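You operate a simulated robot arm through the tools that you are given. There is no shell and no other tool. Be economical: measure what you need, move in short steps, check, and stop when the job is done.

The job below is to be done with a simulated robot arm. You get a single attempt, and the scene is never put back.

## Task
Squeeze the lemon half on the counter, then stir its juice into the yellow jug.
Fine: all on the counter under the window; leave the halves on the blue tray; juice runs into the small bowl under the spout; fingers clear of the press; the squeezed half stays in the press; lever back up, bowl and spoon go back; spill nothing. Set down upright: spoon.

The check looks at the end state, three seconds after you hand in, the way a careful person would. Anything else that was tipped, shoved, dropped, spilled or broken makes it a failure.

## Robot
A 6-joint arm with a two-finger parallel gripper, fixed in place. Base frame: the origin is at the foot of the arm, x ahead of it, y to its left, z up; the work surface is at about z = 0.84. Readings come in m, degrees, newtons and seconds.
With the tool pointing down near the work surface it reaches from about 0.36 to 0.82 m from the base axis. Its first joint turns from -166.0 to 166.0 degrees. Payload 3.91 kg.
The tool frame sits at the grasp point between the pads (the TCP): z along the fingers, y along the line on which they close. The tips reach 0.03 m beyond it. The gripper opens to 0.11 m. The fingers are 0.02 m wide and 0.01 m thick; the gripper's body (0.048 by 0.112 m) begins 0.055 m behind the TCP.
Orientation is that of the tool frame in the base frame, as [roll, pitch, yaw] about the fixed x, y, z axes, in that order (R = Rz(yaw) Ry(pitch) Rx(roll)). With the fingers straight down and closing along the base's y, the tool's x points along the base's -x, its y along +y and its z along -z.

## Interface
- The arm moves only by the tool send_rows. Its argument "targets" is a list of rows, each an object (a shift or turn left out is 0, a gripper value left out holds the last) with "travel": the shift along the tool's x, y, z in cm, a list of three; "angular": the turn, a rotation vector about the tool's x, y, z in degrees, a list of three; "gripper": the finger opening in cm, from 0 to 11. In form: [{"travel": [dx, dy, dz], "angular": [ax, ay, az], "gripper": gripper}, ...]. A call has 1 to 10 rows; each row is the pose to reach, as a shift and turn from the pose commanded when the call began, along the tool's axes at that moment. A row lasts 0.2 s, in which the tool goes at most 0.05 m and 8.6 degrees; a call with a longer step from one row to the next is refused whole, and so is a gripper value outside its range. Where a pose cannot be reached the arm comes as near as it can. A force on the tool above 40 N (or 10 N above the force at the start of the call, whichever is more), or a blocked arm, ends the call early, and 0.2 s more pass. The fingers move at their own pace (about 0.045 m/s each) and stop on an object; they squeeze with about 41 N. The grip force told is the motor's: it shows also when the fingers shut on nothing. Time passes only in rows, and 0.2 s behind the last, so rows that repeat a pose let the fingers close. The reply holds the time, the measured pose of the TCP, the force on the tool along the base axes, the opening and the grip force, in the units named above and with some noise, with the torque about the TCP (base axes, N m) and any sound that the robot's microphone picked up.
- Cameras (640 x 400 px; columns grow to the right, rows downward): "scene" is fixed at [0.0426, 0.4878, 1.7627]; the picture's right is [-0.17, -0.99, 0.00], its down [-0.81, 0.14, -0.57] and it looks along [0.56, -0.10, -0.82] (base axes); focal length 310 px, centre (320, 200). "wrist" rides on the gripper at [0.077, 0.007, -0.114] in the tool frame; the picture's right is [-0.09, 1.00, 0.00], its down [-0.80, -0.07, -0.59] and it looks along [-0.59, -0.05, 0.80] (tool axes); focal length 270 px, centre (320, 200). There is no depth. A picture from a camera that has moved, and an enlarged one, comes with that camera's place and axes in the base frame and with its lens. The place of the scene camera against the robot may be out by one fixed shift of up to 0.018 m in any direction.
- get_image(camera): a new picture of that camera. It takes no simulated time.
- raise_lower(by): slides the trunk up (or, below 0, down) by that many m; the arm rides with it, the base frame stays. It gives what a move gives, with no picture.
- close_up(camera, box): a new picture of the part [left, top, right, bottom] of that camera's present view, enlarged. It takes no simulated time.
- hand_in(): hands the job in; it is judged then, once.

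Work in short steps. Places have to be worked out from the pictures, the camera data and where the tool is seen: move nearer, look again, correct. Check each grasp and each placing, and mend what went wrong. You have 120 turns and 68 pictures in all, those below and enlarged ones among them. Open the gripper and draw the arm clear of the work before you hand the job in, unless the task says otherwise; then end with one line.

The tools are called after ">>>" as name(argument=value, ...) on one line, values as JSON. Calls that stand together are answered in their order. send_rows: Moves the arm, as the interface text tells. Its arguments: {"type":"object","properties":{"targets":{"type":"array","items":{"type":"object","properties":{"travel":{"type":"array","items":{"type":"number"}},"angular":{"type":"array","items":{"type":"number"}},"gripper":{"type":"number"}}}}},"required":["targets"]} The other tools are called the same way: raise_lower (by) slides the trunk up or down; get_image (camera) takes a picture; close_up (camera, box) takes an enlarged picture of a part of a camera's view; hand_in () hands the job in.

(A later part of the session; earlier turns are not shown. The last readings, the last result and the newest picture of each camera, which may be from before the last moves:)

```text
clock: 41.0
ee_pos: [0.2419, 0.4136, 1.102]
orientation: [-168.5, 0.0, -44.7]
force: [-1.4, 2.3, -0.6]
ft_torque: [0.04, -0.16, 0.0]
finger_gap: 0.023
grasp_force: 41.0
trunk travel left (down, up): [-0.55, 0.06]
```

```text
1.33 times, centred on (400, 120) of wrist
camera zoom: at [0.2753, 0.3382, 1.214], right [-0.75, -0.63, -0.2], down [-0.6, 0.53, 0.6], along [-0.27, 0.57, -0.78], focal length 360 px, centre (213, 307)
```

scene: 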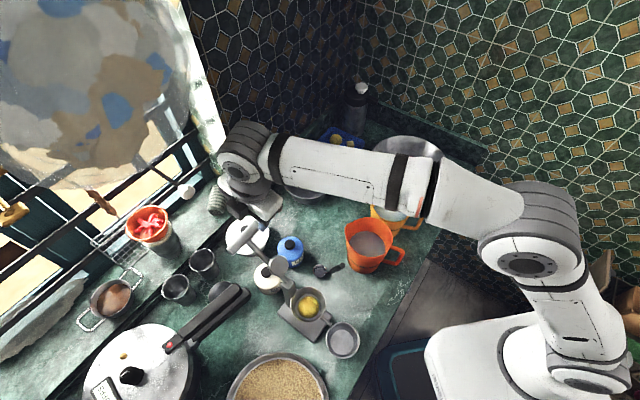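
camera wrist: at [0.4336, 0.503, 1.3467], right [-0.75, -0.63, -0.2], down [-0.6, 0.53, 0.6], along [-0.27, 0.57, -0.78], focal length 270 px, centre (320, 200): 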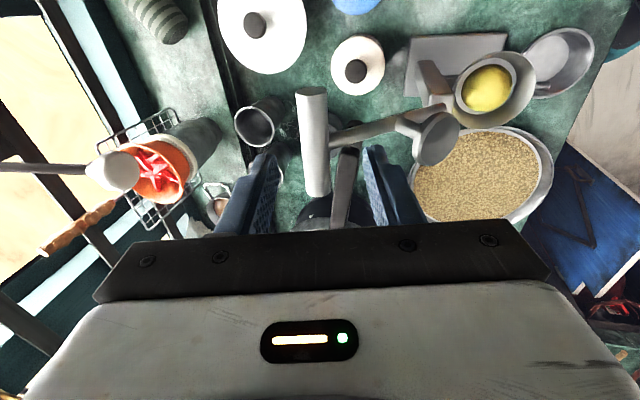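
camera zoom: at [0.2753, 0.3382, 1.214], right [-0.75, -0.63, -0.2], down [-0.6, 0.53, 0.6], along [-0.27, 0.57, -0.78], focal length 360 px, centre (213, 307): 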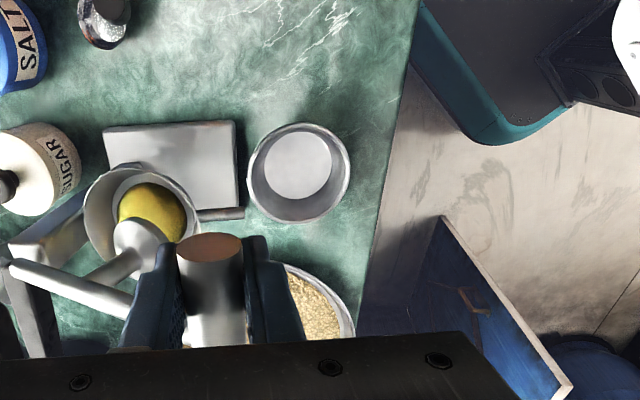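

The bowl abuts the press base with the spout end inside its rim, as set up. I keep lowering gently toward contact with the lemon.

>>> send_rows(targets=[{"travel": [0, 0.47, 0.84]}, {"travel": [0, 0.9, 1.72]}, {"travel": [0, 1.25, 2.63]}, {"travel": [0, 1.58, 3.56]}])

```text
clock: 42.0
ee_pos: [0.2346, 0.4069, 1.0637]
orientation: [-168.6, 0.0, -44.7]
force: [-1.8, 1.9, -0.5]
ft_torque: [-0.04, -0.07, 0.09]
finger_gap: 0.0232
grasp_force: 40.7
trunk travel left (down, up): [-0.55, 0.06]
```

No contact yet; I press on in small steps.

>>> send_rows(targets=[{"travel": [0, 0.25, 0.95]}, {"travel": [0, 0.43, 1.89]}, {"travel": [0, 0.53, 2.87]}, {"travel": [0, 0.6, 3.84]}])

>>> close_up(camera="wrist", box=[160, 0, 640, 240])

```text
clock: 43.0
ee_pos: [0.2358, 0.4079, 1.0262]
orientation: [-168.3, 0.2, -44.7]
force: [-0.3, 0.3, 27.0]
ft_torque: [-0.22, -0.01, 0.08]
finger_gap: 0.0237
grasp_force: 41.0
trunk travel left (down, up): [-0.55, 0.06]
```

```text
1.33 times, centred on (400, 120) of wrist
camera zoom: at [0.2698, 0.3325, 1.1377], right [-0.75, -0.63, -0.2], down [-0.6, 0.53, 0.6], along [-0.27, 0.57, -0.78], focal length 360 px, centre (213, 307)
```

zoom: 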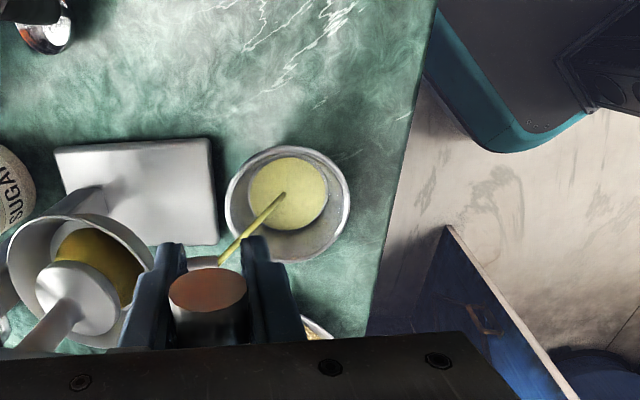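

Juice is running into the bowl at 27 N. I press slightly further and hold.

>>> send_rows(targets=[{"travel": [0, 0, 0.2]}, {"travel": [0, 0, 0.4]}, {"travel": [0, 0, 0.5]}, {"travel": [0, 0, 0.5]}, {"travel": [0, 0, 0.5]}, {"travel": [0, 0, 0.5]}, {"travel": [0, 0, 0.5]}, {"travel": [0, 0, 0.5]}])

>>> close_up(camera="wrist", box=[160, 0, 640, 240])

```text
clock: 44.8
ee_pos: [0.2353, 0.4071, 1.0218]
orientation: [-168.4, 0.1, -44.8]
force: [0.4, -1.4, 25.9]
ft_torque: [-0.17, 0.06, 0.15]
finger_gap: 0.0229
grasp_force: 40.8
trunk travel left (down, up): [-0.55, 0.06]
```

```text
1.33 times, centred on (400, 120) of wrist
camera zoom: at [0.2701, 0.333, 1.1329], right [-0.75, -0.63, -0.2], down [-0.6, 0.53, 0.6], along [-0.27, 0.57, -0.78], focal length 360 px, centre (213, 307)
```

zoom: 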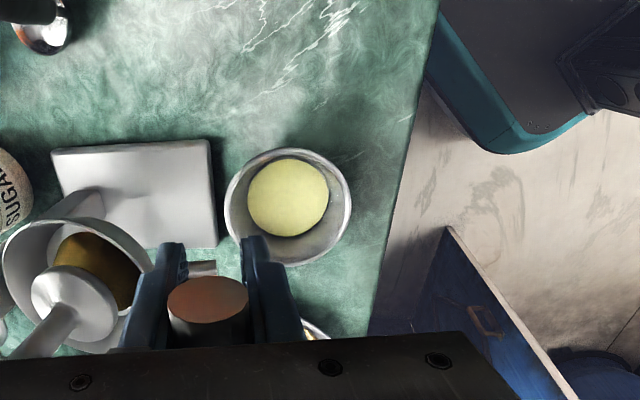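

The stream paused while the resistance stays constant, so I press deeper to get the rest out.

>>> send_rows(targets=[{"travel": [0, 0, 0.3]}, {"travel": [0, -0.05, 0.6]}, {"travel": [0, -0.05, 0.9]}, {"travel": [0, -0.1, 1.2]}, {"travel": [0, -0.1, 1.5]}, {"travel": [0, -0.1, 1.5]}])

>>> close_up(camera="wrist", box=[160, 0, 640, 240])

```text
clock: 46.2
ee_pos: [0.2384, 0.4106, 1.0062]
orientation: [-168.3, 0.1, -44.8]
force: [-0.6, -0.6, 32.7]
ft_torque: [-0.19, 0.05, 0.09]
finger_gap: 0.0231
grasp_force: 41.2
trunk travel left (down, up): [-0.55, 0.06]
```

```text
1.33 times, centred on (400, 120) of wrist
camera zoom: at [0.2727, 0.3353, 1.1188], right [-0.75, -0.63, -0.2], down [-0.6, 0.53, 0.6], along [-0.27, 0.57, -0.78], focal length 360 px, centre (213, 307)
```

zoom: 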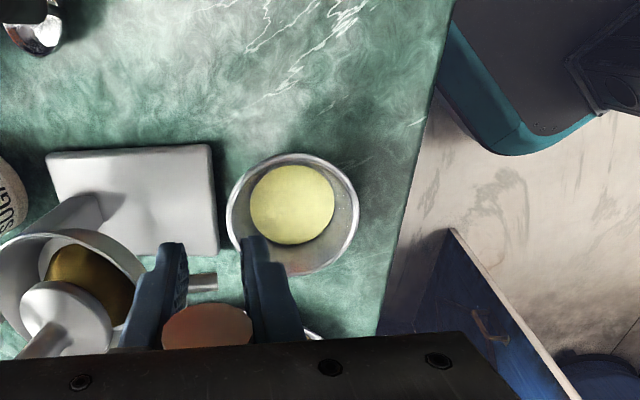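

One more firm push near the force limit to be sure it's fully squeezed.

>>> send_rows(targets=[{"travel": [0, 0, 0.3]}, {"travel": [0, 0, 0.6]}, {"travel": [0, 0, 0.9]}, {"travel": [0, 0, 0.9]}, {"travel": [0, 0, 0.9]}])

>>> close_up(camera="wrist", box=[160, 60, 440, 240])

```text
clock: 46.5
ee_pos: [0.24, 0.4124, 1.0066]
orientation: [-168.0, 0.3, -44.8]
force: [3.1, -4.6, 28.5]
ft_torque: [-0.65, -0.28, -0.06]
finger_gap: 0.0231
grasp_force: 40.8
trunk travel left (down, up): [-0.55, 0.06]
stopped in row 1: the force on the tool passed its limit at 46 N (the readings are from after the stop); the commanded pose is now the measured one
```

```text
2.22 times, centred on (300, 150) of wrist
camera zoom: at [0.2741, 0.3366, 1.1188], right [-0.75, -0.63, -0.21], down [-0.61, 0.52, 0.6], along [-0.27, 0.57, -0.77], focal length 601 px, centre (364, 311)
```

zoom: 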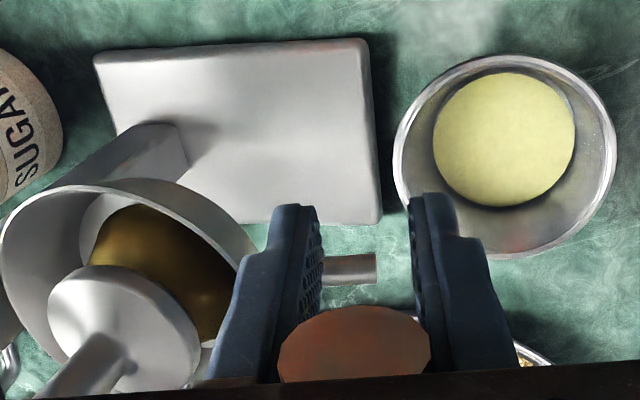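

It has bottomed out; squeezing is done. Now I swing the lever back up along the reverse arc.

>>> send_rows(targets=[{"travel": [0, 0, -1.5]}, {"travel": [0, 0, -3.1]}, {"travel": [0, -0.4, -4.8]}, {"travel": [0, -0.8, -6.4]}, {"travel": [0, -1.4, -7.85]}, {"travel": [0, -2.13, -9.21]}, {"travel": [0, -3.0, -10.5]}, {"travel": [0, -4.02, -11.68]}, {"travel": [0, -5.17, -12.75]}, {"travel": [0, -6.39, -13.71]}])

```text
clock: 48.8
ee_pos: [0.2642, 0.4386, 1.1506]
orientation: [-168.4, 0.0, -44.9]
force: [1.7, 1.7, -6.9]
ft_torque: [-0.02, 0.35, -0.19]
finger_gap: 0.0234
grasp_force: 41.0
trunk travel left (down, up): [-0.55, 0.06]
```

>>> send_rows(targets=[{"travel": [0, -1.35, -0.8]}, {"travel": [0, -2.74, -1.49]}, {"travel": [0, -4.2, -2.0]}, {"travel": [0, -5.72, -2.37]}, {"travel": [0, -7.25, -2.58]}, {"travel": [0, -8.82, -2.62]}, {"travel": [0, -10.35, -2.5]}, {"travel": [0, -11.91, -2.22]}, {"travel": [0, -13.4, -1.78]}, {"travel": [0, -14.85, -1.17]}])

```text
clock: 51.0
ee_pos: [0.3674, 0.5392, 1.1908]
orientation: [-168.5, 0.1, -44.7]
force: [-1.0, -0.1, -17.0]
ft_torque: [-0.2, -0.39, 0.06]
finger_gap: 0.0231
grasp_force: 41.1
trunk travel left (down, up): [-0.55, 0.06]
```

Slight downward pull of 17 N means my arc is a touch high; I steer back onto the path measured on the way up, to the starting rest position.

>>> send_rows(targets=[{"travel": [0, -1.0, 0.7]}, {"travel": [0, -2.14, 1.4]}, {"travel": [0, -3.3, 2.1]}, {"travel": [0, -4.43, 2.85]}, {"travel": [0, -5.3, 4.1]}, {"travel": [0, -5.9, 4.9]}, {"travel": [0, -6.3, 5.4]}])

>>> close_up(camera="scene", box=[200, 200, 400, 360])

```text
clock: 52.5
ee_pos: [0.417, 0.5888, 1.1552]
orientation: [-168.0, 0.3, -44.8]
force: [5.3, 1.2, 27.7]
ft_torque: [-0.15, 0.33, 0.06]
finger_gap: 0.0237
grasp_force: 40.7
trunk travel left (down, up): [-0.55, 0.06]
```

```text
2.50 times, centred on (300, 280) of scene
camera zoom: at [0.0426, 0.4878, 1.7627], right [-0.17, -0.99, 0.0], down [-0.81, 0.14, -0.57], along [0.56, -0.1, -0.82], focal length 776 px, centre (370, 0)
```

zoom: 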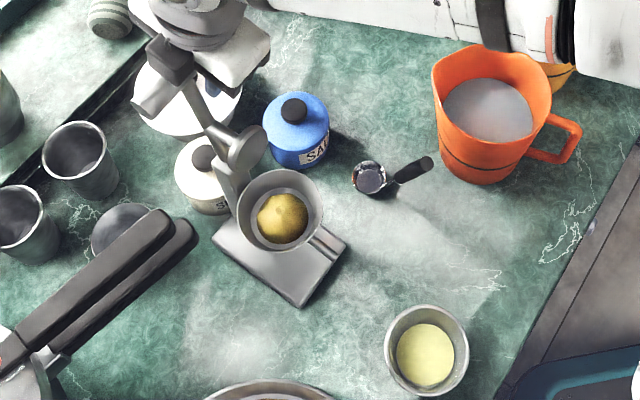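

The scene shows the whole press got dragged back (~9 cm) with the lever about upright, pushing the sugar pot too. I look closer before correcting.

>>> get_image(camera="wrist")

>>> close_up(camera="scene", box=[230, 205, 330, 305])

```text
24 pictures are left
camera wrist: at [0.4507, 0.5138, 1.2681], right [-0.75, -0.63, -0.21], down [-0.61, 0.52, 0.6], along [-0.27, 0.57, -0.77], focal length 270 px, centre (320, 200)
```

wrist: 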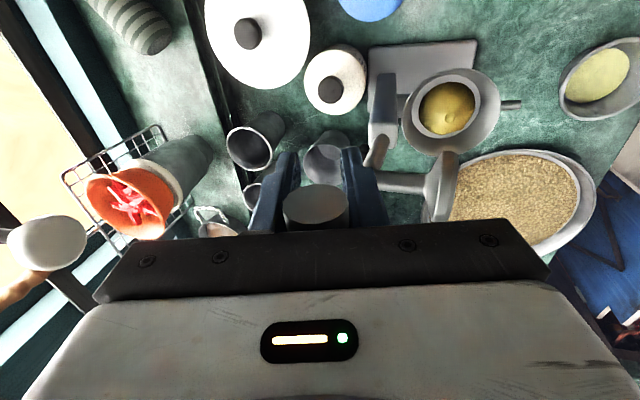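

```text
4.00 times, centred on (280, 255) of scene
camera zoom: at [0.0426, 0.4878, 1.7627], right [-0.17, -0.99, 0.0], down [-0.81, 0.14, -0.57], along [0.56, -0.1, -0.82], focal length 1242 px, centre (480, -20)
```

zoom: 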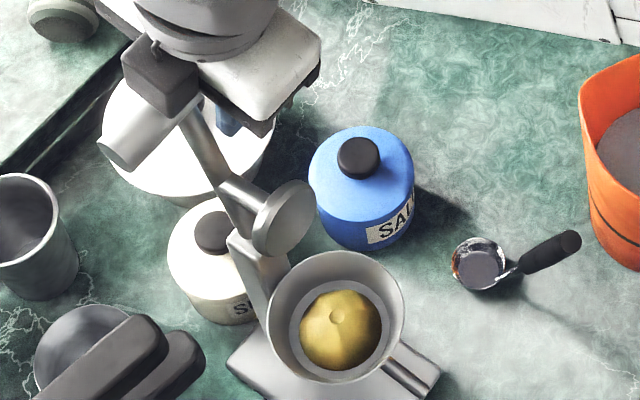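

The bar has slid up in the fingers to near the palm; the lever stands about vertical (hinge now ≈(0.378, 0.594)). I loosen slightly (keeping the bar caged), raise the hand 3 cm and regrip.

>>> send_rows(targets=[{"gripper": 3.4}, {"travel": [0, 0, 0]}, {"travel": [0, 0, -1]}, {"travel": [0, 0, -2]}, {"travel": [0, 0, -3]}, {"travel": [0, 0, -3]}])

>>> get_image(camera="wrist")

>>> close_up(camera="scene", box=[230, 205, 330, 305])

```text
clock: 54.0
ee_pos: [0.4131, 0.5857, 1.1811]
orientation: [-168.4, 0.1, -44.7]
force: [-0.1, 0.5, 0.3]
ft_torque: [0.0, 0.02, -0.01]
finger_gap: 0.0338
grasp_force: 0.0
trunk travel left (down, up): [-0.55, 0.06]
```

```text
22 pictures are left
camera wrist: at [0.4464, 0.5114, 1.294], right [-0.75, -0.63, -0.2], down [-0.6, 0.53, 0.6], along [-0.27, 0.57, -0.78], focal length 270 px, centre (320, 200)
```

wrist: 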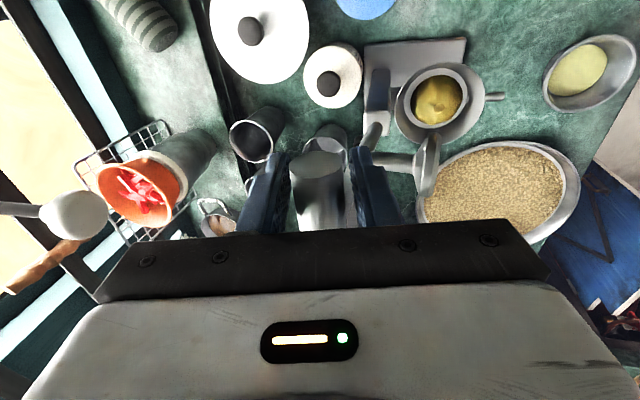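

```text
4.00 times, centred on (280, 255) of scene
camera zoom: at [0.0426, 0.4878, 1.7627], right [-0.17, -0.99, 0.0], down [-0.81, 0.14, -0.57], along [0.56, -0.1, -0.82], focal length 1242 px, centre (480, -20)
```

zoom: 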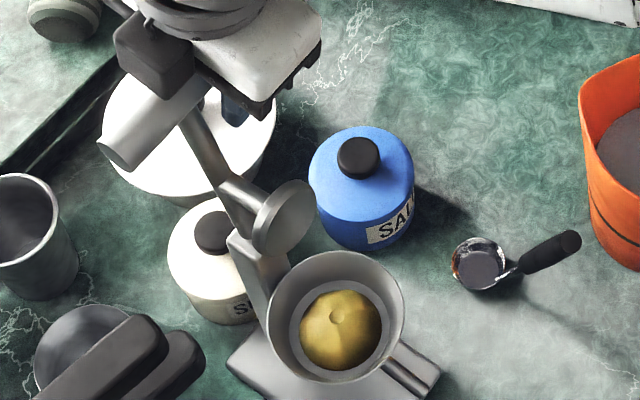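

The lever keeps its angle by itself. With the bar only loosely caged (so no radial pull on the press), I nudge it backwards along the arc a little and check.

>>> send_rows(targets=[{"travel": [0, -0.8, 0.2]}, {"travel": [0, -1.6, 0.5]}, {"travel": [0, -2.4, 0.9]}, {"travel": [0, -3.2, 1.4]}])

>>> close_up(camera="scene", box=[230, 205, 330, 305])

```text
clock: 55.0
ee_pos: [0.4301, 0.6027, 1.1788]
orientation: [-168.1, 0.1, -44.7]
force: [0.7, 0.5, -0.3]
ft_torque: [-0.01, 0.02, 0.0]
finger_gap: 0.0342
grasp_force: 0.4
trunk travel left (down, up): [-0.55, 0.06]
```

```text
4.00 times, centred on (280, 255) of scene
camera zoom: at [0.0426, 0.4878, 1.7627], right [-0.17, -0.99, 0.0], down [-0.81, 0.14, -0.57], along [0.56, -0.1, -0.82], focal length 1242 px, centre (480, -20)
```

zoom: 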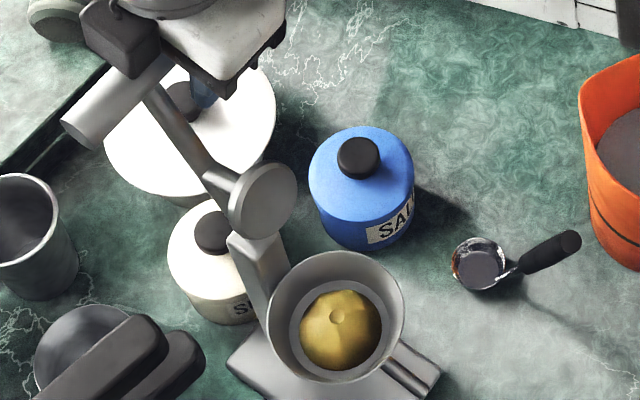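

The lever moves back freely and the base stays put. I continue backwards with a bit more lean, watching force.

>>> send_rows(targets=[{"travel": [0, -1.0, 0.4], "angular": [2, 0, 0]}, {"travel": [0, -2.0, 0.9], "angular": [4, 0, 0]}, {"travel": [0, -3.0, 1.6], "angular": [6, 0, 0]}, {"travel": [0, -3.8, 2.2], "angular": [8, 0, 0]}])

>>> close_up(camera="scene", box=[220, 190, 340, 310])

```text
clock: 56.1
ee_pos: [0.4533, 0.6279, 1.182]
orientation: [-158.6, 0.4, -44.5]
force: [0.3, 0.6, 0.9]
ft_torque: [0.02, -0.04, 0.01]
finger_gap: 0.0344
grasp_force: 0.4
trunk travel left (down, up): [-0.55, 0.06]
stopped in row 4: the arm was blocked; the commanded pose is now the measured one
```

```text
3.33 times, centred on (280, 250) of scene
camera zoom: at [0.0426, 0.4878, 1.7627], right [-0.17, -0.99, 0.0], down [-0.81, 0.14, -0.57], along [0.56, -0.1, -0.82], focal length 1035 px, centre (453, 33)
```

zoom: 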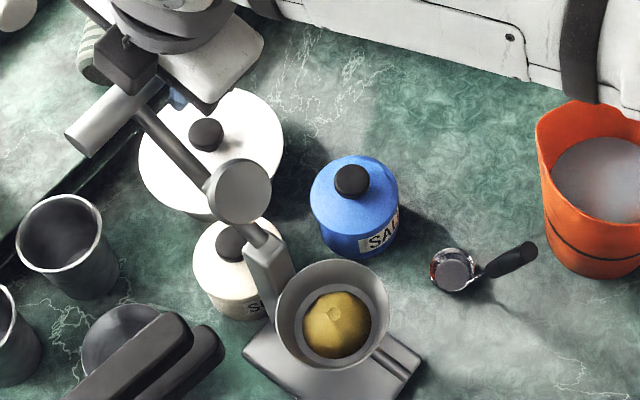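

The upper wrist met the overhead fixture, but the lever is already well back (~130°) and stays there. I withdraw along the tool axis, clear of the bar, and upright the hand away from the fixture.

>>> send_rows(targets=[{"travel": [0, 0.1, -0.5], "gripper": 4.2}, {"travel": [0, 0.3, -2]}, {"travel": [0, 0.3, -4.5]}, {"travel": [0, 1, -8]}, {"travel": [0, 4, -10]}, {"travel": [0, 8, -10]}, {"travel": [0, 12, -10]}, {"travel": [0, 16, -8]}])

>>> get_image(camera="scene")

```text
clock: 58.0
ee_pos: [0.3423, 0.5159, 1.1888]
orientation: [-159.6, 0.3, -44.6]
force: [-0.1, -0.7, -0.8]
ft_torque: [-0.02, -0.05, 0.01]
finger_gap: 0.0417
grasp_force: 0.1
trunk travel left (down, up): [-0.55, 0.06]
```

```text
18 pictures are left
```

scene: 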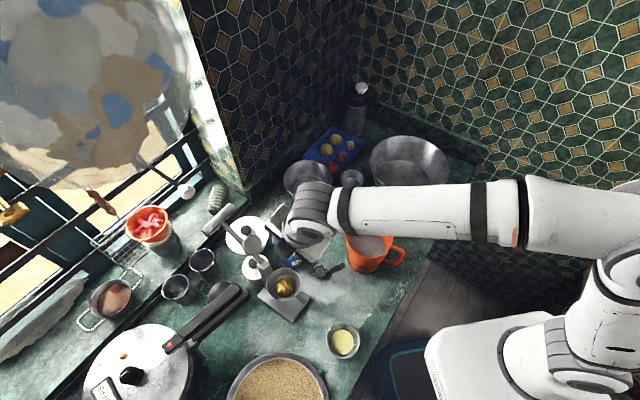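

The lever is well back. I rise, upright the hand and turn it to close across the press (yaw −135), to grip the cup's outside and slide the press back to its place.

>>> send_rows(targets=[{"travel": [0, 0.7, -2.8], "angular": [-6.8, 0, 0], "gripper": 10.8}, {"travel": [0, 1.5, -5.6], "angular": [-13.6, 0, 0]}, {"travel": [0, 2.25, -8.3], "angular": [-20.4, 0, 0]}])

>>> send_rows(targets=[{"angular": [0, 0, 8.5]}, {"angular": [0, 0, 17]}, {"angular": [0, 0, 25.5]}, {"angular": [0, 0, 34]}, {"angular": [0, 0, 42.5]}, {"angular": [0, 0, 51]}, {"angular": [0, 0, 59.5]}, {"angular": [0, 0, 68]}, {"angular": [0, 0, 76.5]}, {"angular": [0, 0, 85]}])

>>> send_rows(targets=[{"angular": [0, 0, 5.4]}])

>>> get_image(camera="wrist")

```text
clock: 58.8
ee_pos: [0.3072, 0.4797, 1.2582]
orientation: [179.9, 0.2, -44.7]
force: [-0.1, -0.1, -0.4]
ft_torque: [-0.02, 0.0, 0.0]
finger_gap: 0.1081
grasp_force: 0.1
trunk travel left (down, up): [-0.55, 0.06]
```

```text
clock: 61.0
ee_pos: [0.3071, 0.4792, 1.258]
orientation: [179.6, 0.0, -129.8]
force: [0.3, 0.4, -0.6]
ft_torque: [-0.01, -0.03, 0.03]
finger_gap: 0.1083
grasp_force: 0.0
trunk travel left (down, up): [-0.55, 0.06]
```

```text
clock: 61.4
ee_pos: [0.3066, 0.4792, 1.2574]
orientation: [179.7, -0.1, -135.2]
force: [-0.1, 0.9, -0.3]
ft_torque: [0.03, -0.03, -0.01]
finger_gap: 0.108
grasp_force: 0.0
trunk travel left (down, up): [-0.55, 0.06]
```

```text
17 pictures are left
camera wrist: at [0.2479, 0.4298, 1.373], right [-0.64, 0.77, 0.01], down [0.62, 0.51, 0.59], along [0.45, 0.38, -0.8], focal length 270 px, centre (320, 200)
```

wrist: 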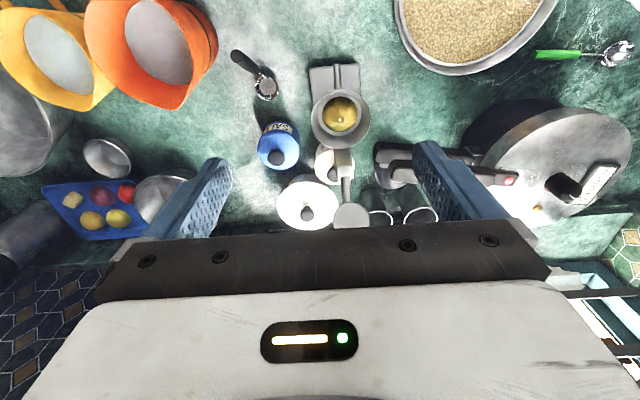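

Cup now at ≈(0.332, 0.543). I move over it with fingers wide open and an 8° lean, down to just above the rim, then check.

>>> send_rows(targets=[{"travel": [-1.5, 0.7, 3], "angular": [0, -3, 0]}, {"travel": [-3, 1.4, 6], "angular": [0, -6, 0]}, {"travel": [-4.5, 2.1, 10], "angular": [0, -8, 0]}, {"travel": [-6, 2.8, 14], "angular": [0, -8, 0]}, {"travel": [-6.3, 2.8, 18], "angular": [0, -8, 0]}, {"travel": [-6.3, 2.8, 19.5], "angular": [0, -8, 0]}])

>>> get_image(camera="wrist")

```text
clock: 62.8
ee_pos: [0.3323, 0.5448, 1.0624]
orientation: [179.7, 8.0, -135.2]
force: [0.2, 1.1, -1.1]
ft_torque: [-0.01, 0.02, 0.03]
finger_gap: 0.1079
grasp_force: 0.1
trunk travel left (down, up): [-0.55, 0.06]
```

```text
16 pictures are left
camera wrist: at [0.2615, 0.485, 1.1663], right [-0.64, 0.77, 0.02], down [0.56, 0.45, 0.7], along [0.53, 0.46, -0.71], focal length 270 px, centre (320, 200)
```

wrist: 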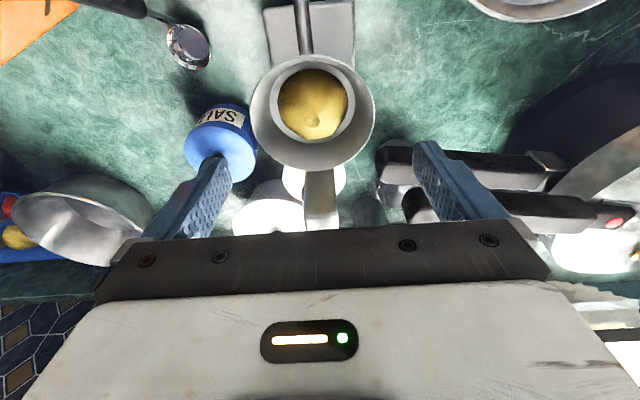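

Only a small correction needed. I lower so the fingers flank the cup, then close on it.

>>> send_rows(targets=[{"travel": [0.9, -0.3, 1]}, {"travel": [1.2, -0.3, 3.5]}, {"travel": [1.5, -0.3, 5.5]}, {"travel": [1.75, -0.3, 7.5]}, {"travel": [1.75, -0.3, 7.5], "gripper": 8}, {"travel": [1.75, -0.3, 7.5]}, {"travel": [1.75, -0.3, 7.5]}])

>>> get_image(camera="wrist")

```text
clock: 64.3
ee_pos: [0.329, 0.5378, 0.9856]
orientation: [179.7, 7.9, -135.2]
force: [1.9, -3.4, 0.4]
ft_torque: [0.33, -0.27, -0.35]
finger_gap: 0.091
grasp_force: 41.2
trunk travel left (down, up): [-0.55, 0.06]
```

```text
15 pictures are left
camera wrist: at [0.2589, 0.4774, 1.0899], right [-0.64, 0.77, 0.02], down [0.56, 0.45, 0.7], along [0.53, 0.46, -0.71], focal length 270 px, centre (320, 200)
```

wrist: 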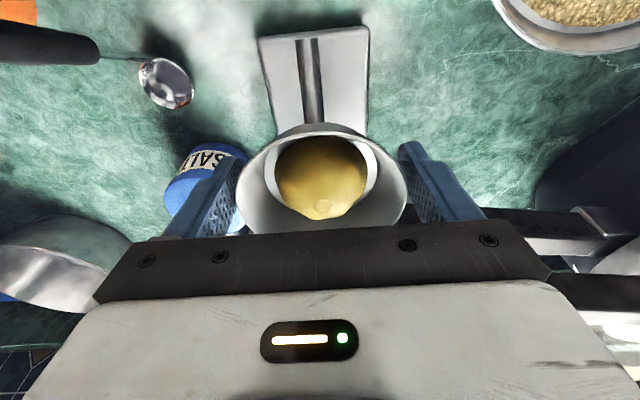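

The cup is gripped (9.1 cm). I slide the press back toward its original spot (cup at ≈(0.27, 0.487)), stopping a few mm short to check.

>>> send_rows(targets=[{"travel": [0.9, 0.05, -0.13]}, {"travel": [1.8, 0.1, -0.25]}, {"travel": [2.8, 0.18, -0.39]}, {"travel": [3.8, 0.25, -0.53]}, {"travel": [4.8, 0.31, -0.67]}, {"travel": [5.8, 0.37, -0.81]}, {"travel": [6.7, 0.43, -0.94]}, {"travel": [7.4, 0.47, -1.04]}])

>>> get_image(camera="scene")

```text
clock: 66.2
ee_pos: [0.2713, 0.4896, 0.9848]
orientation: [179.7, 8.0, -135.2]
force: [3.9, 4.7, 1.1]
ft_torque: [0.29, 0.24, -0.21]
finger_gap: 0.0912
grasp_force: 40.9
trunk travel left (down, up): [-0.55, 0.06]
```

```text
14 pictures are left
```

scene: 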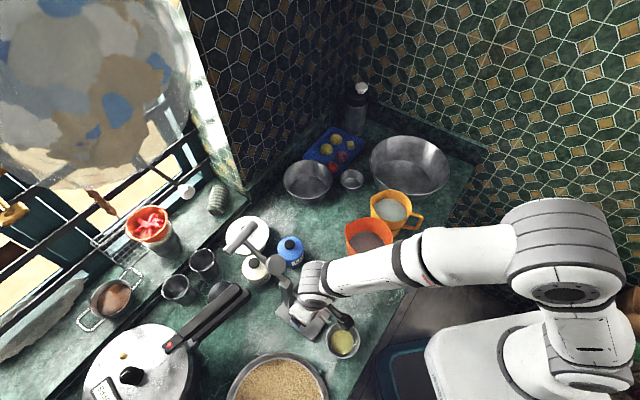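

Close to the original place; I enlarge to compare base-plate corners with the first picture.

>>> close_up(camera="scene", box=[220, 220, 400, 370])

```text
2.67 times, centred on (310, 295) of scene
camera zoom: at [0.0426, 0.4878, 1.7627], right [-0.17, -0.99, 0.0], down [-0.81, 0.14, -0.57], along [0.56, -0.1, -0.82], focal length 828 px, centre (347, -53)
```

zoom: 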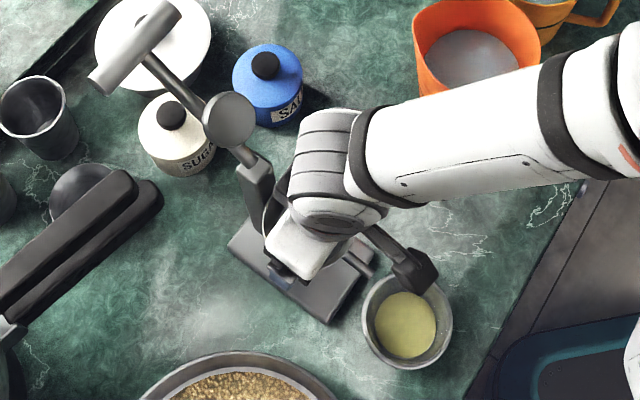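

Base-plate corners are still off by about (−5, −7) mm in x, y; the lever angle matches the original. I slide the rest, then release and lift straight out.

>>> send_rows(targets=[{"travel": [0.4, -0.07, -0.05]}, {"travel": [0.8, -0.14, -0.11]}, {"travel": [0.85, -0.14, -0.12]}, {"travel": [0.85, -0.14, -0.12], "gripper": 10.6}, {"travel": [0.85, -0.14, -0.12]}, {"travel": [0.85, -0.14, -0.12]}, {"travel": [0.6, -0.14, -2]}, {"travel": [0.3, -0.14, -5]}, {"travel": [0, -0.14, -9]}, {"travel": [-0.5, -0.14, -13]}])

>>> send_rows(targets=[{"travel": [0, 0, -4]}, {"travel": [0, 0, -7], "angular": [0, 4, 0]}, {"travel": [0, 0, -10], "angular": [0, 8, 0]}])

>>> get_image(camera="wrist")

```text
clock: 68.3
ee_pos: [0.2638, 0.4767, 1.1153]
orientation: [179.6, 8.0, -135.1]
force: [0.4, -0.1, -0.5]
ft_torque: [-0.03, 0.01, 0.03]
finger_gap: 0.1061
grasp_force: 0.0
trunk travel left (down, up): [-0.55, 0.06]
```

```text
clock: 69.2
ee_pos: [0.2538, 0.4673, 1.2126]
orientation: [179.7, -0.2, -135.1]
force: [-0.3, -0.3, -1.3]
ft_torque: [-0.03, -0.01, 0.0]
finger_gap: 0.1061
grasp_force: 0.1
trunk travel left (down, up): [-0.55, 0.06]
```

```text
12 pictures are left
camera wrist: at [0.1955, 0.4172, 1.3296], right [-0.64, 0.77, 0.0], down [0.62, 0.51, 0.59], along [0.45, 0.38, -0.8], focal length 270 px, centre (320, 200)
```

wrist: 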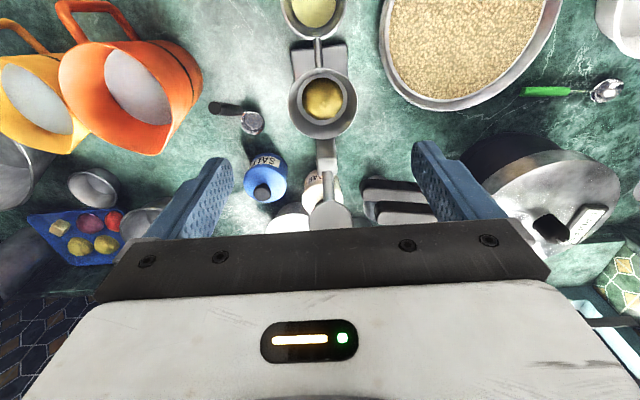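

The press is back with the lever up. Now the sugar pot: it sits ~4.6 cm too far at ≈(0.432, 0.628). I'll take it by its knob with the hand leaning from the −y side (under the lever handle). First, cross over and turn to yaw −90.

>>> send_rows(targets=[{"travel": [-2.1, -2.1, 0], "angular": [0, 0, -7.5], "gripper": 5}, {"travel": [-4.2, -4.2, 0], "angular": [0, 0, -15]}, {"travel": [-6.3, -6.3, 0], "angular": [0, 0, -22.5]}, {"travel": [-8.4, -8.4, 0], "angular": [0, 0, -30]}, {"travel": [-10.5, -10.5, 0], "angular": [0, 0, -37.5]}, {"travel": [-12.6, -12.6, 0], "angular": [0, 0, -45]}])

>>> send_rows(targets=[{"travel": [0, 0, 2], "angular": [0, -7, 0]}, {"travel": [-1, 0, 4], "angular": [0, -14, 0]}, {"travel": [-2, 0, 6], "angular": [0, -21, 0]}, {"travel": [-4, 0, 8], "angular": [0, -28, 0]}])

>>> get_image(camera="wrist")

```text
clock: 70.5
ee_pos: [0.4335, 0.4677, 1.2137]
orientation: [179.7, 0.2, -90.0]
force: [0.7, -0.2, -0.3]
ft_torque: [-0.01, 0.02, -0.01]
finger_gap: 0.0501
grasp_force: 0.1
trunk travel left (down, up): [-0.55, 0.06]
```

```text
clock: 71.5
ee_pos: [0.4321, 0.5068, 1.1329]
orientation: [179.8, 28.2, -90.2]
force: [0.0, 0.1, 0.9]
ft_torque: [0.01, -0.02, 0.02]
finger_gap: 0.0502
grasp_force: 0.1
trunk travel left (down, up): [-0.55, 0.06]
```

```text
11 pictures are left
camera wrist: at [0.4263, 0.3857, 1.1988], right [-1.0, 0.08, 0.05], down [0.07, 0.42, 0.9], along [0.05, 0.9, -0.43], focal length 270 px, centre (320, 200)
```

wrist: 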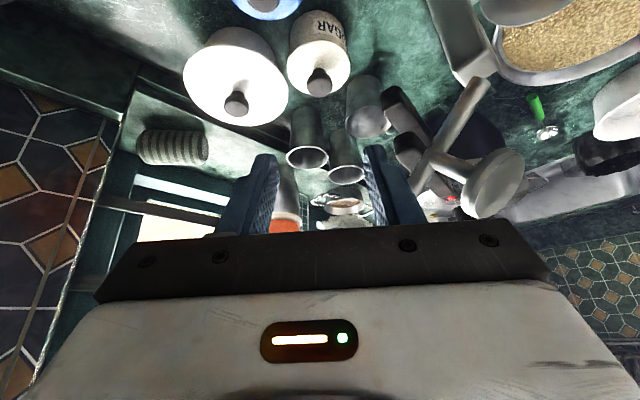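

Knob triangulates to ≈(0.4316, 0.628, 0.925). The path along the tilted axis passes ~13 cm beneath the lever bar, so I advance and close gently on the knob.

>>> send_rows(targets=[{"travel": [-0.2, 0, 4]}, {"travel": [-0.4, 0, 8]}, {"travel": [-0.6, 0, 12]}, {"travel": [-0.86, 0.05, 16]}, {"travel": [-0.86, 0.05, 19]}, {"travel": [-0.86, 0.05, 21]}, {"travel": [-0.86, 0.05, 21.8]}])

>>> close_up(camera="wrist", box=[220, 60, 420, 230])

```text
clock: 73.2
ee_pos: [0.4317, 0.6168, 0.9458]
orientation: [179.9, 28.3, -90.1]
force: [-1.2, 0.2, -0.4]
ft_torque: [0.0, 0.02, 0.0]
finger_gap: 0.0503
grasp_force: 0.0
trunk travel left (down, up): [-0.55, 0.06]
```

```text
2.35 times, centred on (320, 145) of wrist
camera zoom: at [0.4243, 0.4959, 1.0109], right [-1.0, 0.08, 0.05], down [0.07, 0.42, 0.9], along [0.05, 0.9, -0.43], focal length 636 px, centre (320, 329)
```

zoom: 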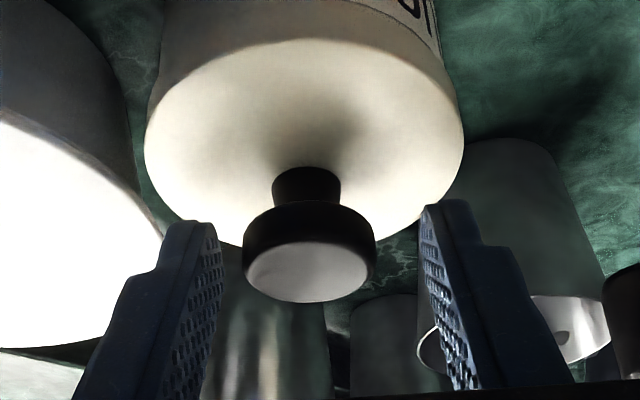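

The knob is between the fingers. I close and slide the pot slowly back by (−3.1, −3.3) cm without lifting.

>>> send_rows(targets=[{"gripper": 2}, {"gripper": 2}, {"gripper": 2}, {"travel": [0.4, 0.45, -0.22]}, {"travel": [0.9, 0.95, -0.48]}, {"travel": [1.4, 1.5, -0.75]}, {"travel": [1.9, 2.0, -1.02]}, {"travel": [2.4, 2.55, -1.29]}, {"travel": [2.9, 3.1, -1.56]}, {"travel": [2.9, 3.1, -1.56]}])

>>> close_up(camera="scene", box=[220, 220, 400, 370])

```text
clock: 75.3
ee_pos: [0.401, 0.5842, 0.9454]
orientation: [179.8, 28.1, -90.2]
force: [0.3, 1.0, -0.3]
ft_torque: [0.04, -0.08, 0.03]
finger_gap: 0.0295
grasp_force: 41.3
trunk travel left (down, up): [-0.55, 0.06]
heard: snap
```

```text
2.67 times, centred on (310, 295) of scene
camera zoom: at [0.0426, 0.4878, 1.7627], right [-0.17, -0.99, 0.0], down [-0.81, 0.14, -0.57], along [0.56, -0.1, -0.82], focal length 828 px, centre (347, -53)
```

zoom: 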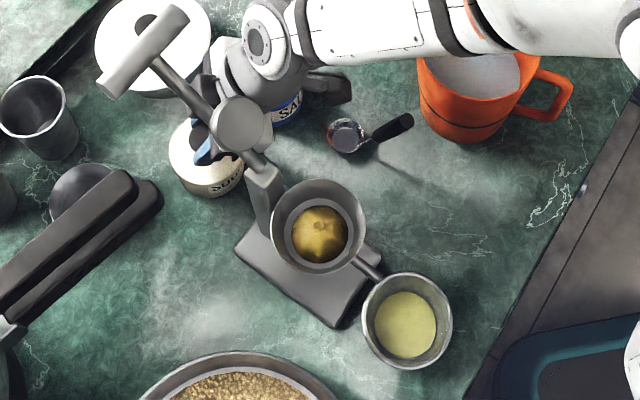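

The picture now matches the original layout (press, lever and pot). A "snap" was heard, so I release the knob gently, withdraw along the axis and check the lid.

>>> send_rows(targets=[{"gripper": 5}, {"gripper": 5}, {"gripper": 5}, {"travel": [0, 0, -2.5]}, {"travel": [0, 0, -6]}, {"travel": [0.2, 0, -10]}, {"travel": [0.5, 0, -14]}, {"travel": [0.8, 0, -18]}])

>>> get_image(camera="wrist")

```text
clock: 77.2
ee_pos: [0.3993, 0.4921, 1.1023]
orientation: [179.8, 28.2, -90.2]
force: [-0.3, 0.0, -0.1]
ft_torque: [0.0, -0.01, 0.01]
finger_gap: 0.0501
grasp_force: 0.0
trunk travel left (down, up): [-0.55, 0.06]
```

```text
8 pictures are left
camera wrist: at [0.3927, 0.3709, 1.1681], right [-1.0, 0.08, 0.04], down [0.07, 0.42, 0.9], along [0.05, 0.9, -0.43], focal length 270 px, centre (320, 200)
```

wrist: 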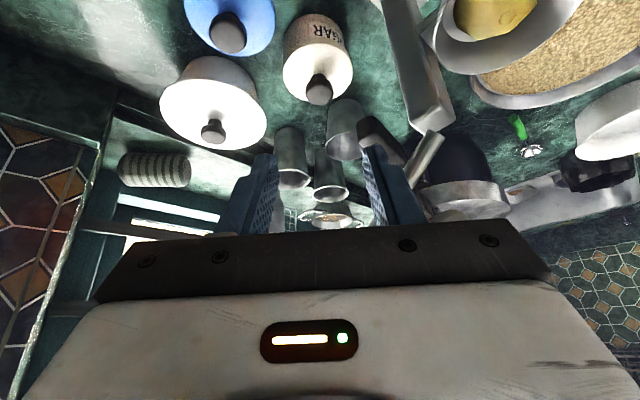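

The pot and lid look intact and in place. Next the bowl (centre ≈(0.203, 0.412), under the spout): I upright the hand, then go over it at yaw −135 with fingers open.

>>> send_rows(targets=[{"travel": [-0.7, 0, -1.4], "angular": [0, 7, 0]}, {"travel": [-1.4, 0, -2.7], "angular": [0, 14, 0]}, {"travel": [-2.1, 0, -4], "angular": [0, 21, 0]}, {"travel": [-2.8, 0, -5.3], "angular": [0, 28.2, 0]}])

>>> send_rows(targets=[{"travel": [1.5, 3.3, 0], "angular": [0, 0, 7.5], "gripper": 10.8}, {"travel": [3.1, 6.6, 0], "angular": [0, 0, 15]}, {"travel": [4.7, 9.9, 0], "angular": [0, 0, 22.5]}, {"travel": [6.3, 13.2, 0], "angular": [0, 0, 30]}, {"travel": [7.9, 16.5, 0], "angular": [0, 0, 37.5]}, {"travel": [9.4, 20.4, 0], "angular": [0, 0, 45]}])

```text
clock: 78.2
ee_pos: [0.4009, 0.4925, 1.1615]
orientation: [179.7, -0.2, -90.0]
force: [0.6, 0.1, 0.3]
ft_torque: [0.01, 0.0, 0.02]
finger_gap: 0.05
grasp_force: 0.0
trunk travel left (down, up): [-0.55, 0.06]
```

```text
clock: 79.5
ee_pos: [0.1957, 0.397, 1.1618]
orientation: [180.0, -0.1, -135.2]
force: [-0.9, 0.3, 0.2]
ft_torque: [0.01, 0.02, -0.01]
finger_gap: 0.1078
grasp_force: 0.0
trunk travel left (down, up): [-0.55, 0.06]
```

>>> send_rows(targets=[{"travel": [0, 0, 4], "angular": [0, -4, 0]}, {"travel": [0, 0, 8], "angular": [0, -8, 0]}, {"travel": [0, 0, 12], "angular": [0, -12, 0]}, {"travel": [0, 0, 15], "angular": [0, -12, 0]}])

>>> get_image(camera="wrist")

```text
clock: 80.5
ee_pos: [0.1969, 0.3977, 1.0107]
orientation: [179.8, 11.9, -135.1]
force: [-0.2, 0.1, -0.1]
ft_torque: [0.03, -0.01, 0.03]
finger_gap: 0.1078
grasp_force: 0.0
trunk travel left (down, up): [-0.55, 0.06]
```

```text
7 pictures are left
camera wrist: at [0.1226, 0.3336, 1.1077], right [-0.64, 0.77, 0.02], down [0.52, 0.42, 0.75], along [0.56, 0.49, -0.67], focal length 270 px, centre (320, 200)
```

wrist: 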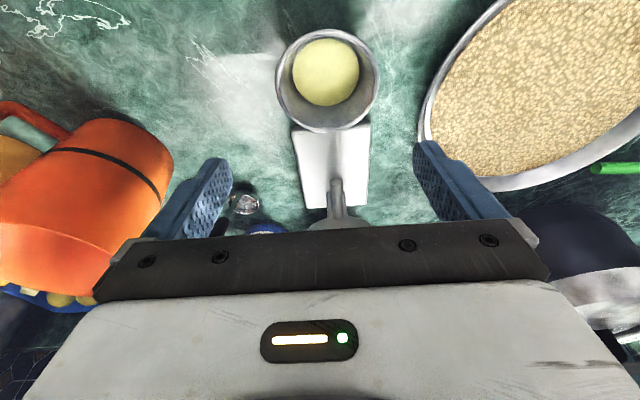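

Bowl centre reads (0.196, 0.410), rim radius 4.5 cm, juice pooled inside. I lower the open fingers around it and close slowly.

>>> send_rows(targets=[{"travel": [0.3, 0.6, 3]}, {"travel": [0.9, 0.6, 6]}, {"travel": [1.4, 0.6, 9]}, {"travel": [1.7, 0.6, 11]}, {"travel": [1.83, 0.6, 12.3]}, {"travel": [1.83, 0.6, 12.3], "gripper": 10}, {"travel": [1.83, 0.6, 12.3], "gripper": 9.4}, {"travel": [1.83, 0.6, 12.3], "gripper": 8}, {"travel": [1.83, 0.6, 12.3]}, {"travel": [1.83, 0.6, 12.3]}])

```text
clock: 82.8
ee_pos: [0.1972, 0.408, 0.8875]
orientation: [179.9, 11.9, -135.1]
force: [0.4, 0.0, 0.2]
ft_torque: [-0.06, 0.02, 0.03]
finger_gap: 0.0821
grasp_force: 40.5
trunk travel left (down, up): [-0.55, 0.06]
```

Gripped at 8.2 cm (below the flared rim). I slide it 3.8 cm out from under the spout, then lift slowly.

>>> send_rows(targets=[{"travel": [0.6, 0, -0.25]}, {"travel": [1.3, 0, -0.4]}, {"travel": [2.1, 0, -0.57]}, {"travel": [2.9, 0, -0.74]}, {"travel": [3.7, 0, -0.91]}, {"travel": [3.6, 0, -1.5]}, {"travel": [3.4, 0, -2.5]}, {"travel": [3.1, 0, -4]}, {"travel": [2.7, 0, -6]}, {"travel": [2.2, 0, -8]}])

>>> get_image(camera="wrist")

```text
clock: 85.0
ee_pos: [0.1704, 0.3803, 0.9616]
orientation: [179.8, 11.9, -135.0]
force: [0.5, -0.2, -0.9]
ft_torque: [0.03, 0.02, -0.05]
finger_gap: 0.082
grasp_force: 41.1
trunk travel left (down, up): [-0.55, 0.06]
```

```text
6 pictures are left
camera wrist: at [0.0957, 0.3163, 1.059], right [-0.64, 0.77, 0.02], down [0.52, 0.42, 0.75], along [0.56, 0.49, -0.67], focal length 270 px, centre (320, 200)
```

wrist: 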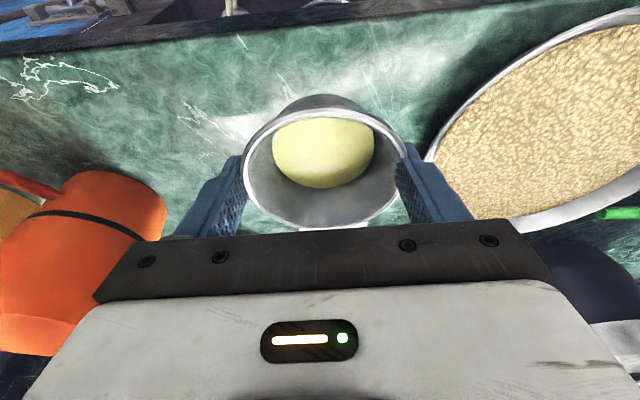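

Held level with the juice inside. I raise it gently and turn about the vertical to yaw −160 for pouring.

>>> send_rows(targets=[{"travel": [-0.4, 0, -1.9]}, {"travel": [-0.9, 0, -4.2]}, {"travel": [-1.4, 0, -6.7], "angular": [0.8, 0, 3.9]}, {"travel": [-1.9, 0, -9.2], "angular": [1.6, 0, 7.8]}, {"travel": [-2.4, 0, -11.6], "angular": [2.5, 0, 11.7]}, {"travel": [-2.9, 0, -13.9], "angular": [3.4, 0, 16]}, {"travel": [-3.3, 0, -15.6], "angular": [4.3, 0, 20.3]}, {"travel": [-3.5, 0, -16.6], "angular": [5.15, 0, 24.5]}])

```text
clock: 86.8
ee_pos: [0.1698, 0.381, 1.1312]
orientation: [179.9, 11.8, -160.2]
force: [0.5, 0.0, -0.9]
ft_torque: [-0.02, 0.02, 0.0]
finger_gap: 0.0818
grasp_force: 40.9
trunk travel left (down, up): [-0.55, 0.06]
```

Now I carry it over toward the yellow jug at z≈1.13, well above the orange jug.

>>> send_rows(targets=[{"travel": [-0.84, -0.9, 0.18]}, {"travel": [-2.5, -2.7, 0.53]}, {"travel": [-4.5, -4.8, 0.94]}, {"travel": [-6.7, -7.2, 1.4]}, {"travel": [-8.9, -9.6, 1.9]}, {"travel": [-11.1, -12.0, 2.3]}, {"travel": [-13.4, -14.4, 2.8]}, {"travel": [-15.6, -16.8, 3.3]}, {"travel": [-17.5, -18.8, 3.7]}, {"travel": [-18.9, -20.3, 4.0]}])

>>> send_rows(targets=[{"travel": [-1.0, -1.1, 0.2]}, {"travel": [-3.0, -3.2, 0.63]}, {"travel": [-5.2, -5.6, 1.1]}, {"travel": [-7.2, -7.8, 1.5]}, {"travel": [-8.5, -9.2, 1.8]}, {"travel": [-8.95, -9.6, 1.87]}])

>>> close_up(camera="scene", box=[310, 120, 470, 280])

```text
clock: 89.0
ee_pos: [0.4221, 0.2546, 1.1283]
orientation: [179.7, 11.8, -160.2]
force: [0.5, 0.6, -0.7]
ft_torque: [0.0, 0.0, 0.01]
finger_gap: 0.0822
grasp_force: 41.0
trunk travel left (down, up): [-0.55, 0.06]
```

```text
clock: 90.3
ee_pos: [0.5398, 0.1975, 1.1294]
orientation: [179.8, 11.8, -160.1]
force: [0.6, -0.3, -0.9]
ft_torque: [-0.01, 0.02, 0.0]
finger_gap: 0.0824
grasp_force: 41.0
trunk travel left (down, up): [-0.55, 0.06]
```

```text
2.50 times, centred on (390, 200) of scene
camera zoom: at [0.0426, 0.4878, 1.7627], right [-0.17, -0.99, 0.0], down [-0.81, 0.14, -0.57], along [0.56, -0.1, -0.82], focal length 776 px, centre (145, 200)
```

zoom: 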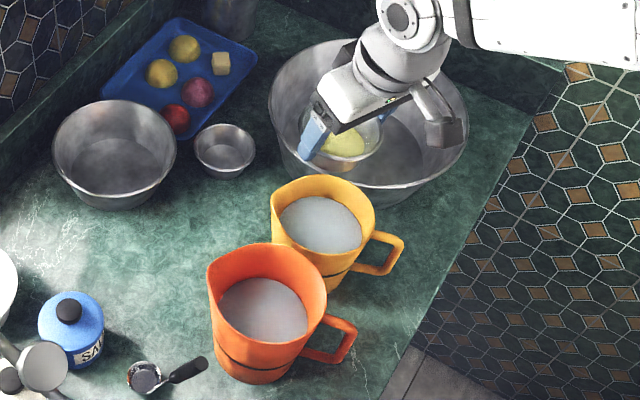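

The bowl is over the yellow jug (rim centre ≈(0.531, 0.191, 0.953)). I lower slightly and begin tilting slowly toward the base side.

>>> send_rows(targets=[{"travel": [0.5, 0, 2.4]}, {"travel": [1.0, 0, 5.0]}, {"travel": [1.13, 0, 5.4], "angular": [0, -6, 0]}, {"travel": [1.13, 0, 5.4], "angular": [0, -12, 0]}, {"travel": [1.13, 0, 5.4], "angular": [0, -18, 0]}, {"travel": [1.13, 0, 5.4], "angular": [0, -24, 0]}, {"travel": [1.13, 0, 5.4], "angular": [0, -30, 0]}, {"travel": [1.13, 0, 5.4], "angular": [0, -36, 0]}])

>>> send_rows(targets=[{"angular": [0, -5, 0]}, {"angular": [0, -10, 0]}, {"angular": [0, -15, 0]}, {"angular": [0, -20, 0]}, {"angular": [0, -25, 0]}, {"angular": [0, -30, 0]}, {"angular": [0, -34, 0]}, {"angular": [0, -38, 0]}, {"angular": [0, -38, 0]}])

>>> close_up(camera="scene", box=[330, 130, 450, 250])

```text
clock: 92.2
ee_pos: [0.5397, 0.1968, 1.0733]
orientation: [179.8, 47.8, -160.2]
force: [0.7, -0.5, -0.4]
ft_torque: [0.0, 0.0, 0.06]
finger_gap: 0.082
grasp_force: 41.5
out of reach, approached as far as the arm can: row 7
trunk travel left (down, up): [-0.55, 0.06]
```

```text
clock: 94.2
ee_pos: [0.5398, 0.1967, 1.0731]
orientation: [178.2, 85.9, -162.0]
force: [-0.2, -0.3, -0.6]
ft_torque: [0.03, -0.02, 0.0]
finger_gap: 0.0814
grasp_force: 40.8
trunk travel left (down, up): [-0.55, 0.06]
```

```text
3.33 times, centred on (390, 190) of scene
camera zoom: at [0.0426, 0.4878, 1.7627], right [-0.17, -0.99, 0.0], down [-0.81, 0.14, -0.57], along [0.56, -0.1, -0.82], focal length 1035 px, centre (87, 233)
```

zoom: 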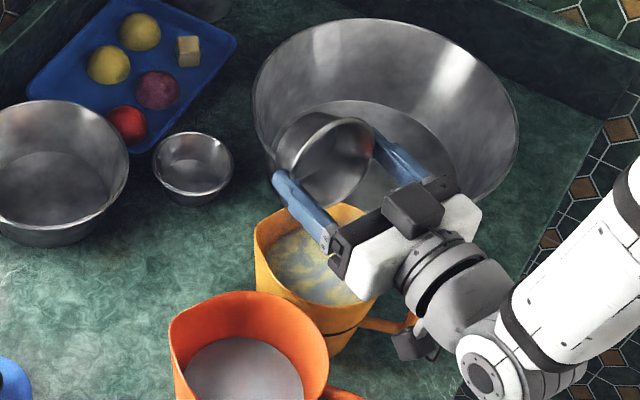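

The juice has gone into the yellow jug (yellow swirls), the bowl looks empty. A few degrees more and a short hold to drain the last drops, then back upright.

>>> send_rows(targets=[{"angular": [0, -4, 0]}, {"angular": [0, -8, 0]}, {"angular": [0, -8, 0]}, {"angular": [0, -8, 0]}, {"angular": [0, -8, 0]}, {"angular": [0, -8, 0]}, {"angular": [0, -8, 0]}])

>>> send_rows(targets=[{"angular": [0, 8, 0]}, {"angular": [0, 16, 0]}, {"angular": [0, 24, 0]}, {"angular": [0, 32, 0]}, {"angular": [0, 40, 0]}, {"angular": [0, 48, 0]}, {"angular": [0, 56, 0]}, {"angular": [0, 64, 0]}, {"angular": [0, 72, 0]}, {"angular": [0, 80, 0]}])

```text
clock: 95.8
ee_pos: [0.5377, 0.1973, 1.0743]
orientation: [2.0, 86.2, 21.8]
force: [-0.7, 0.0, 0.1]
ft_torque: [0.01, 0.04, 0.01]
finger_gap: 0.0817
grasp_force: 40.9
trunk travel left (down, up): [-0.55, 0.06]
```

```text
clock: 98.0
ee_pos: [0.5402, 0.1976, 1.0745]
orientation: [179.9, 13.6, -160.2]
force: [0.0, 0.0, -0.1]
ft_torque: [-0.01, -0.01, -0.01]
finger_gap: 0.0819
grasp_force: 40.9
out of reach, approached as far as the arm can: row 7, 8
trunk travel left (down, up): [-0.55, 0.06]
```

Now I take the empty bowl back along the same path.

>>> send_rows(targets=[{"travel": [-0.6, 0, -2.7], "angular": [0, 0.9, 0]}, {"travel": [-1.29, 0, -5.35], "angular": [0, 1.7, 0]}])

>>> send_rows(targets=[{"travel": [2.8, 2.97, -0.59]}, {"travel": [5.6, 5.94, -1.18]}, {"travel": [8.4, 8.92, -1.77]}, {"travel": [11.2, 11.89, -2.36]}, {"travel": [14.0, 14.86, -2.94]}, {"travel": [16.8, 17.83, -3.53]}, {"travel": [19.6, 20.8, -4.12]}, {"travel": [22.4, 23.78, -4.71]}, {"travel": [25.2, 26.75, -5.3]}, {"travel": [28.0, 29.72, -5.89]}])

>>> send_rows(targets=[{"travel": [0, 0, 0], "angular": [-1.7, 0, -8.1]}, {"travel": [0, 0, 0], "angular": [-3.4, 0, -16.2]}, {"travel": [0, 0, 0], "angular": [-5.15, 0, -24.5]}])

```text
clock: 98.5
ee_pos: [0.5388, 0.1969, 1.1304]
orientation: [179.9, 12.1, -160.1]
force: [0.2, 0.1, -0.3]
ft_torque: [0.01, 0.01, -0.02]
finger_gap: 0.0815
grasp_force: 40.3
trunk travel left (down, up): [-0.55, 0.06]
```

```text
clock: 100.8
ee_pos: [0.1689, 0.3785, 1.1277]
orientation: [179.9, 12.0, -160.2]
force: [0.0, -0.8, -0.6]
ft_torque: [-0.04, -0.02, -0.02]
finger_gap: 0.0817
grasp_force: 40.8
trunk travel left (down, up): [-0.55, 0.06]
```

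```text
clock: 101.5
ee_pos: [0.169, 0.3792, 1.1277]
orientation: [-180.0, 12.1, -134.9]
force: [-0.4, -0.3, -0.4]
ft_torque: [0.0, -0.02, 0.01]
finger_gap: 0.0818
grasp_force: 40.5
trunk travel left (down, up): [-0.55, 0.06]
```

I lower it to the counter beside its place, then slide it back under the spout.

>>> send_rows(targets=[{"travel": [0.9, 0, 4.2]}, {"travel": [1.8, 0, 8.6]}, {"travel": [2.7, 0, 13]}, {"travel": [3.6, 0, 17.2]}, {"travel": [4.3, 0, 20.5]}, {"travel": [4.7, 0, 22.4]}, {"travel": [4.75, 0, 23.2]}])

>>> send_rows(targets=[{"travel": [-0.7, 0, 0.2]}, {"travel": [-1.5, 0, 0.37]}, {"travel": [-2.3, 0, 0.53]}, {"travel": [-3.1, 0, 0.69]}, {"travel": [-3.75, 0, 0.82]}])

```text
clock: 103.2
ee_pos: [0.1716, 0.3812, 0.8906]
orientation: [179.8, 12.1, -135.0]
force: [-0.4, 0.5, -1.3]
ft_torque: [-0.02, -0.01, 0.01]
finger_gap: 0.0815
grasp_force: 41.0
trunk travel left (down, up): [-0.55, 0.06]
```

```text
clock: 104.3
ee_pos: [0.1993, 0.4065, 0.8913]
orientation: [180.0, 12.1, -135.1]
force: [0.8, -0.1, -0.9]
ft_torque: [-0.02, 0.02, 0.0]
finger_gap: 0.0815
grasp_force: 41.1
trunk travel left (down, up): [-0.55, 0.06]
```

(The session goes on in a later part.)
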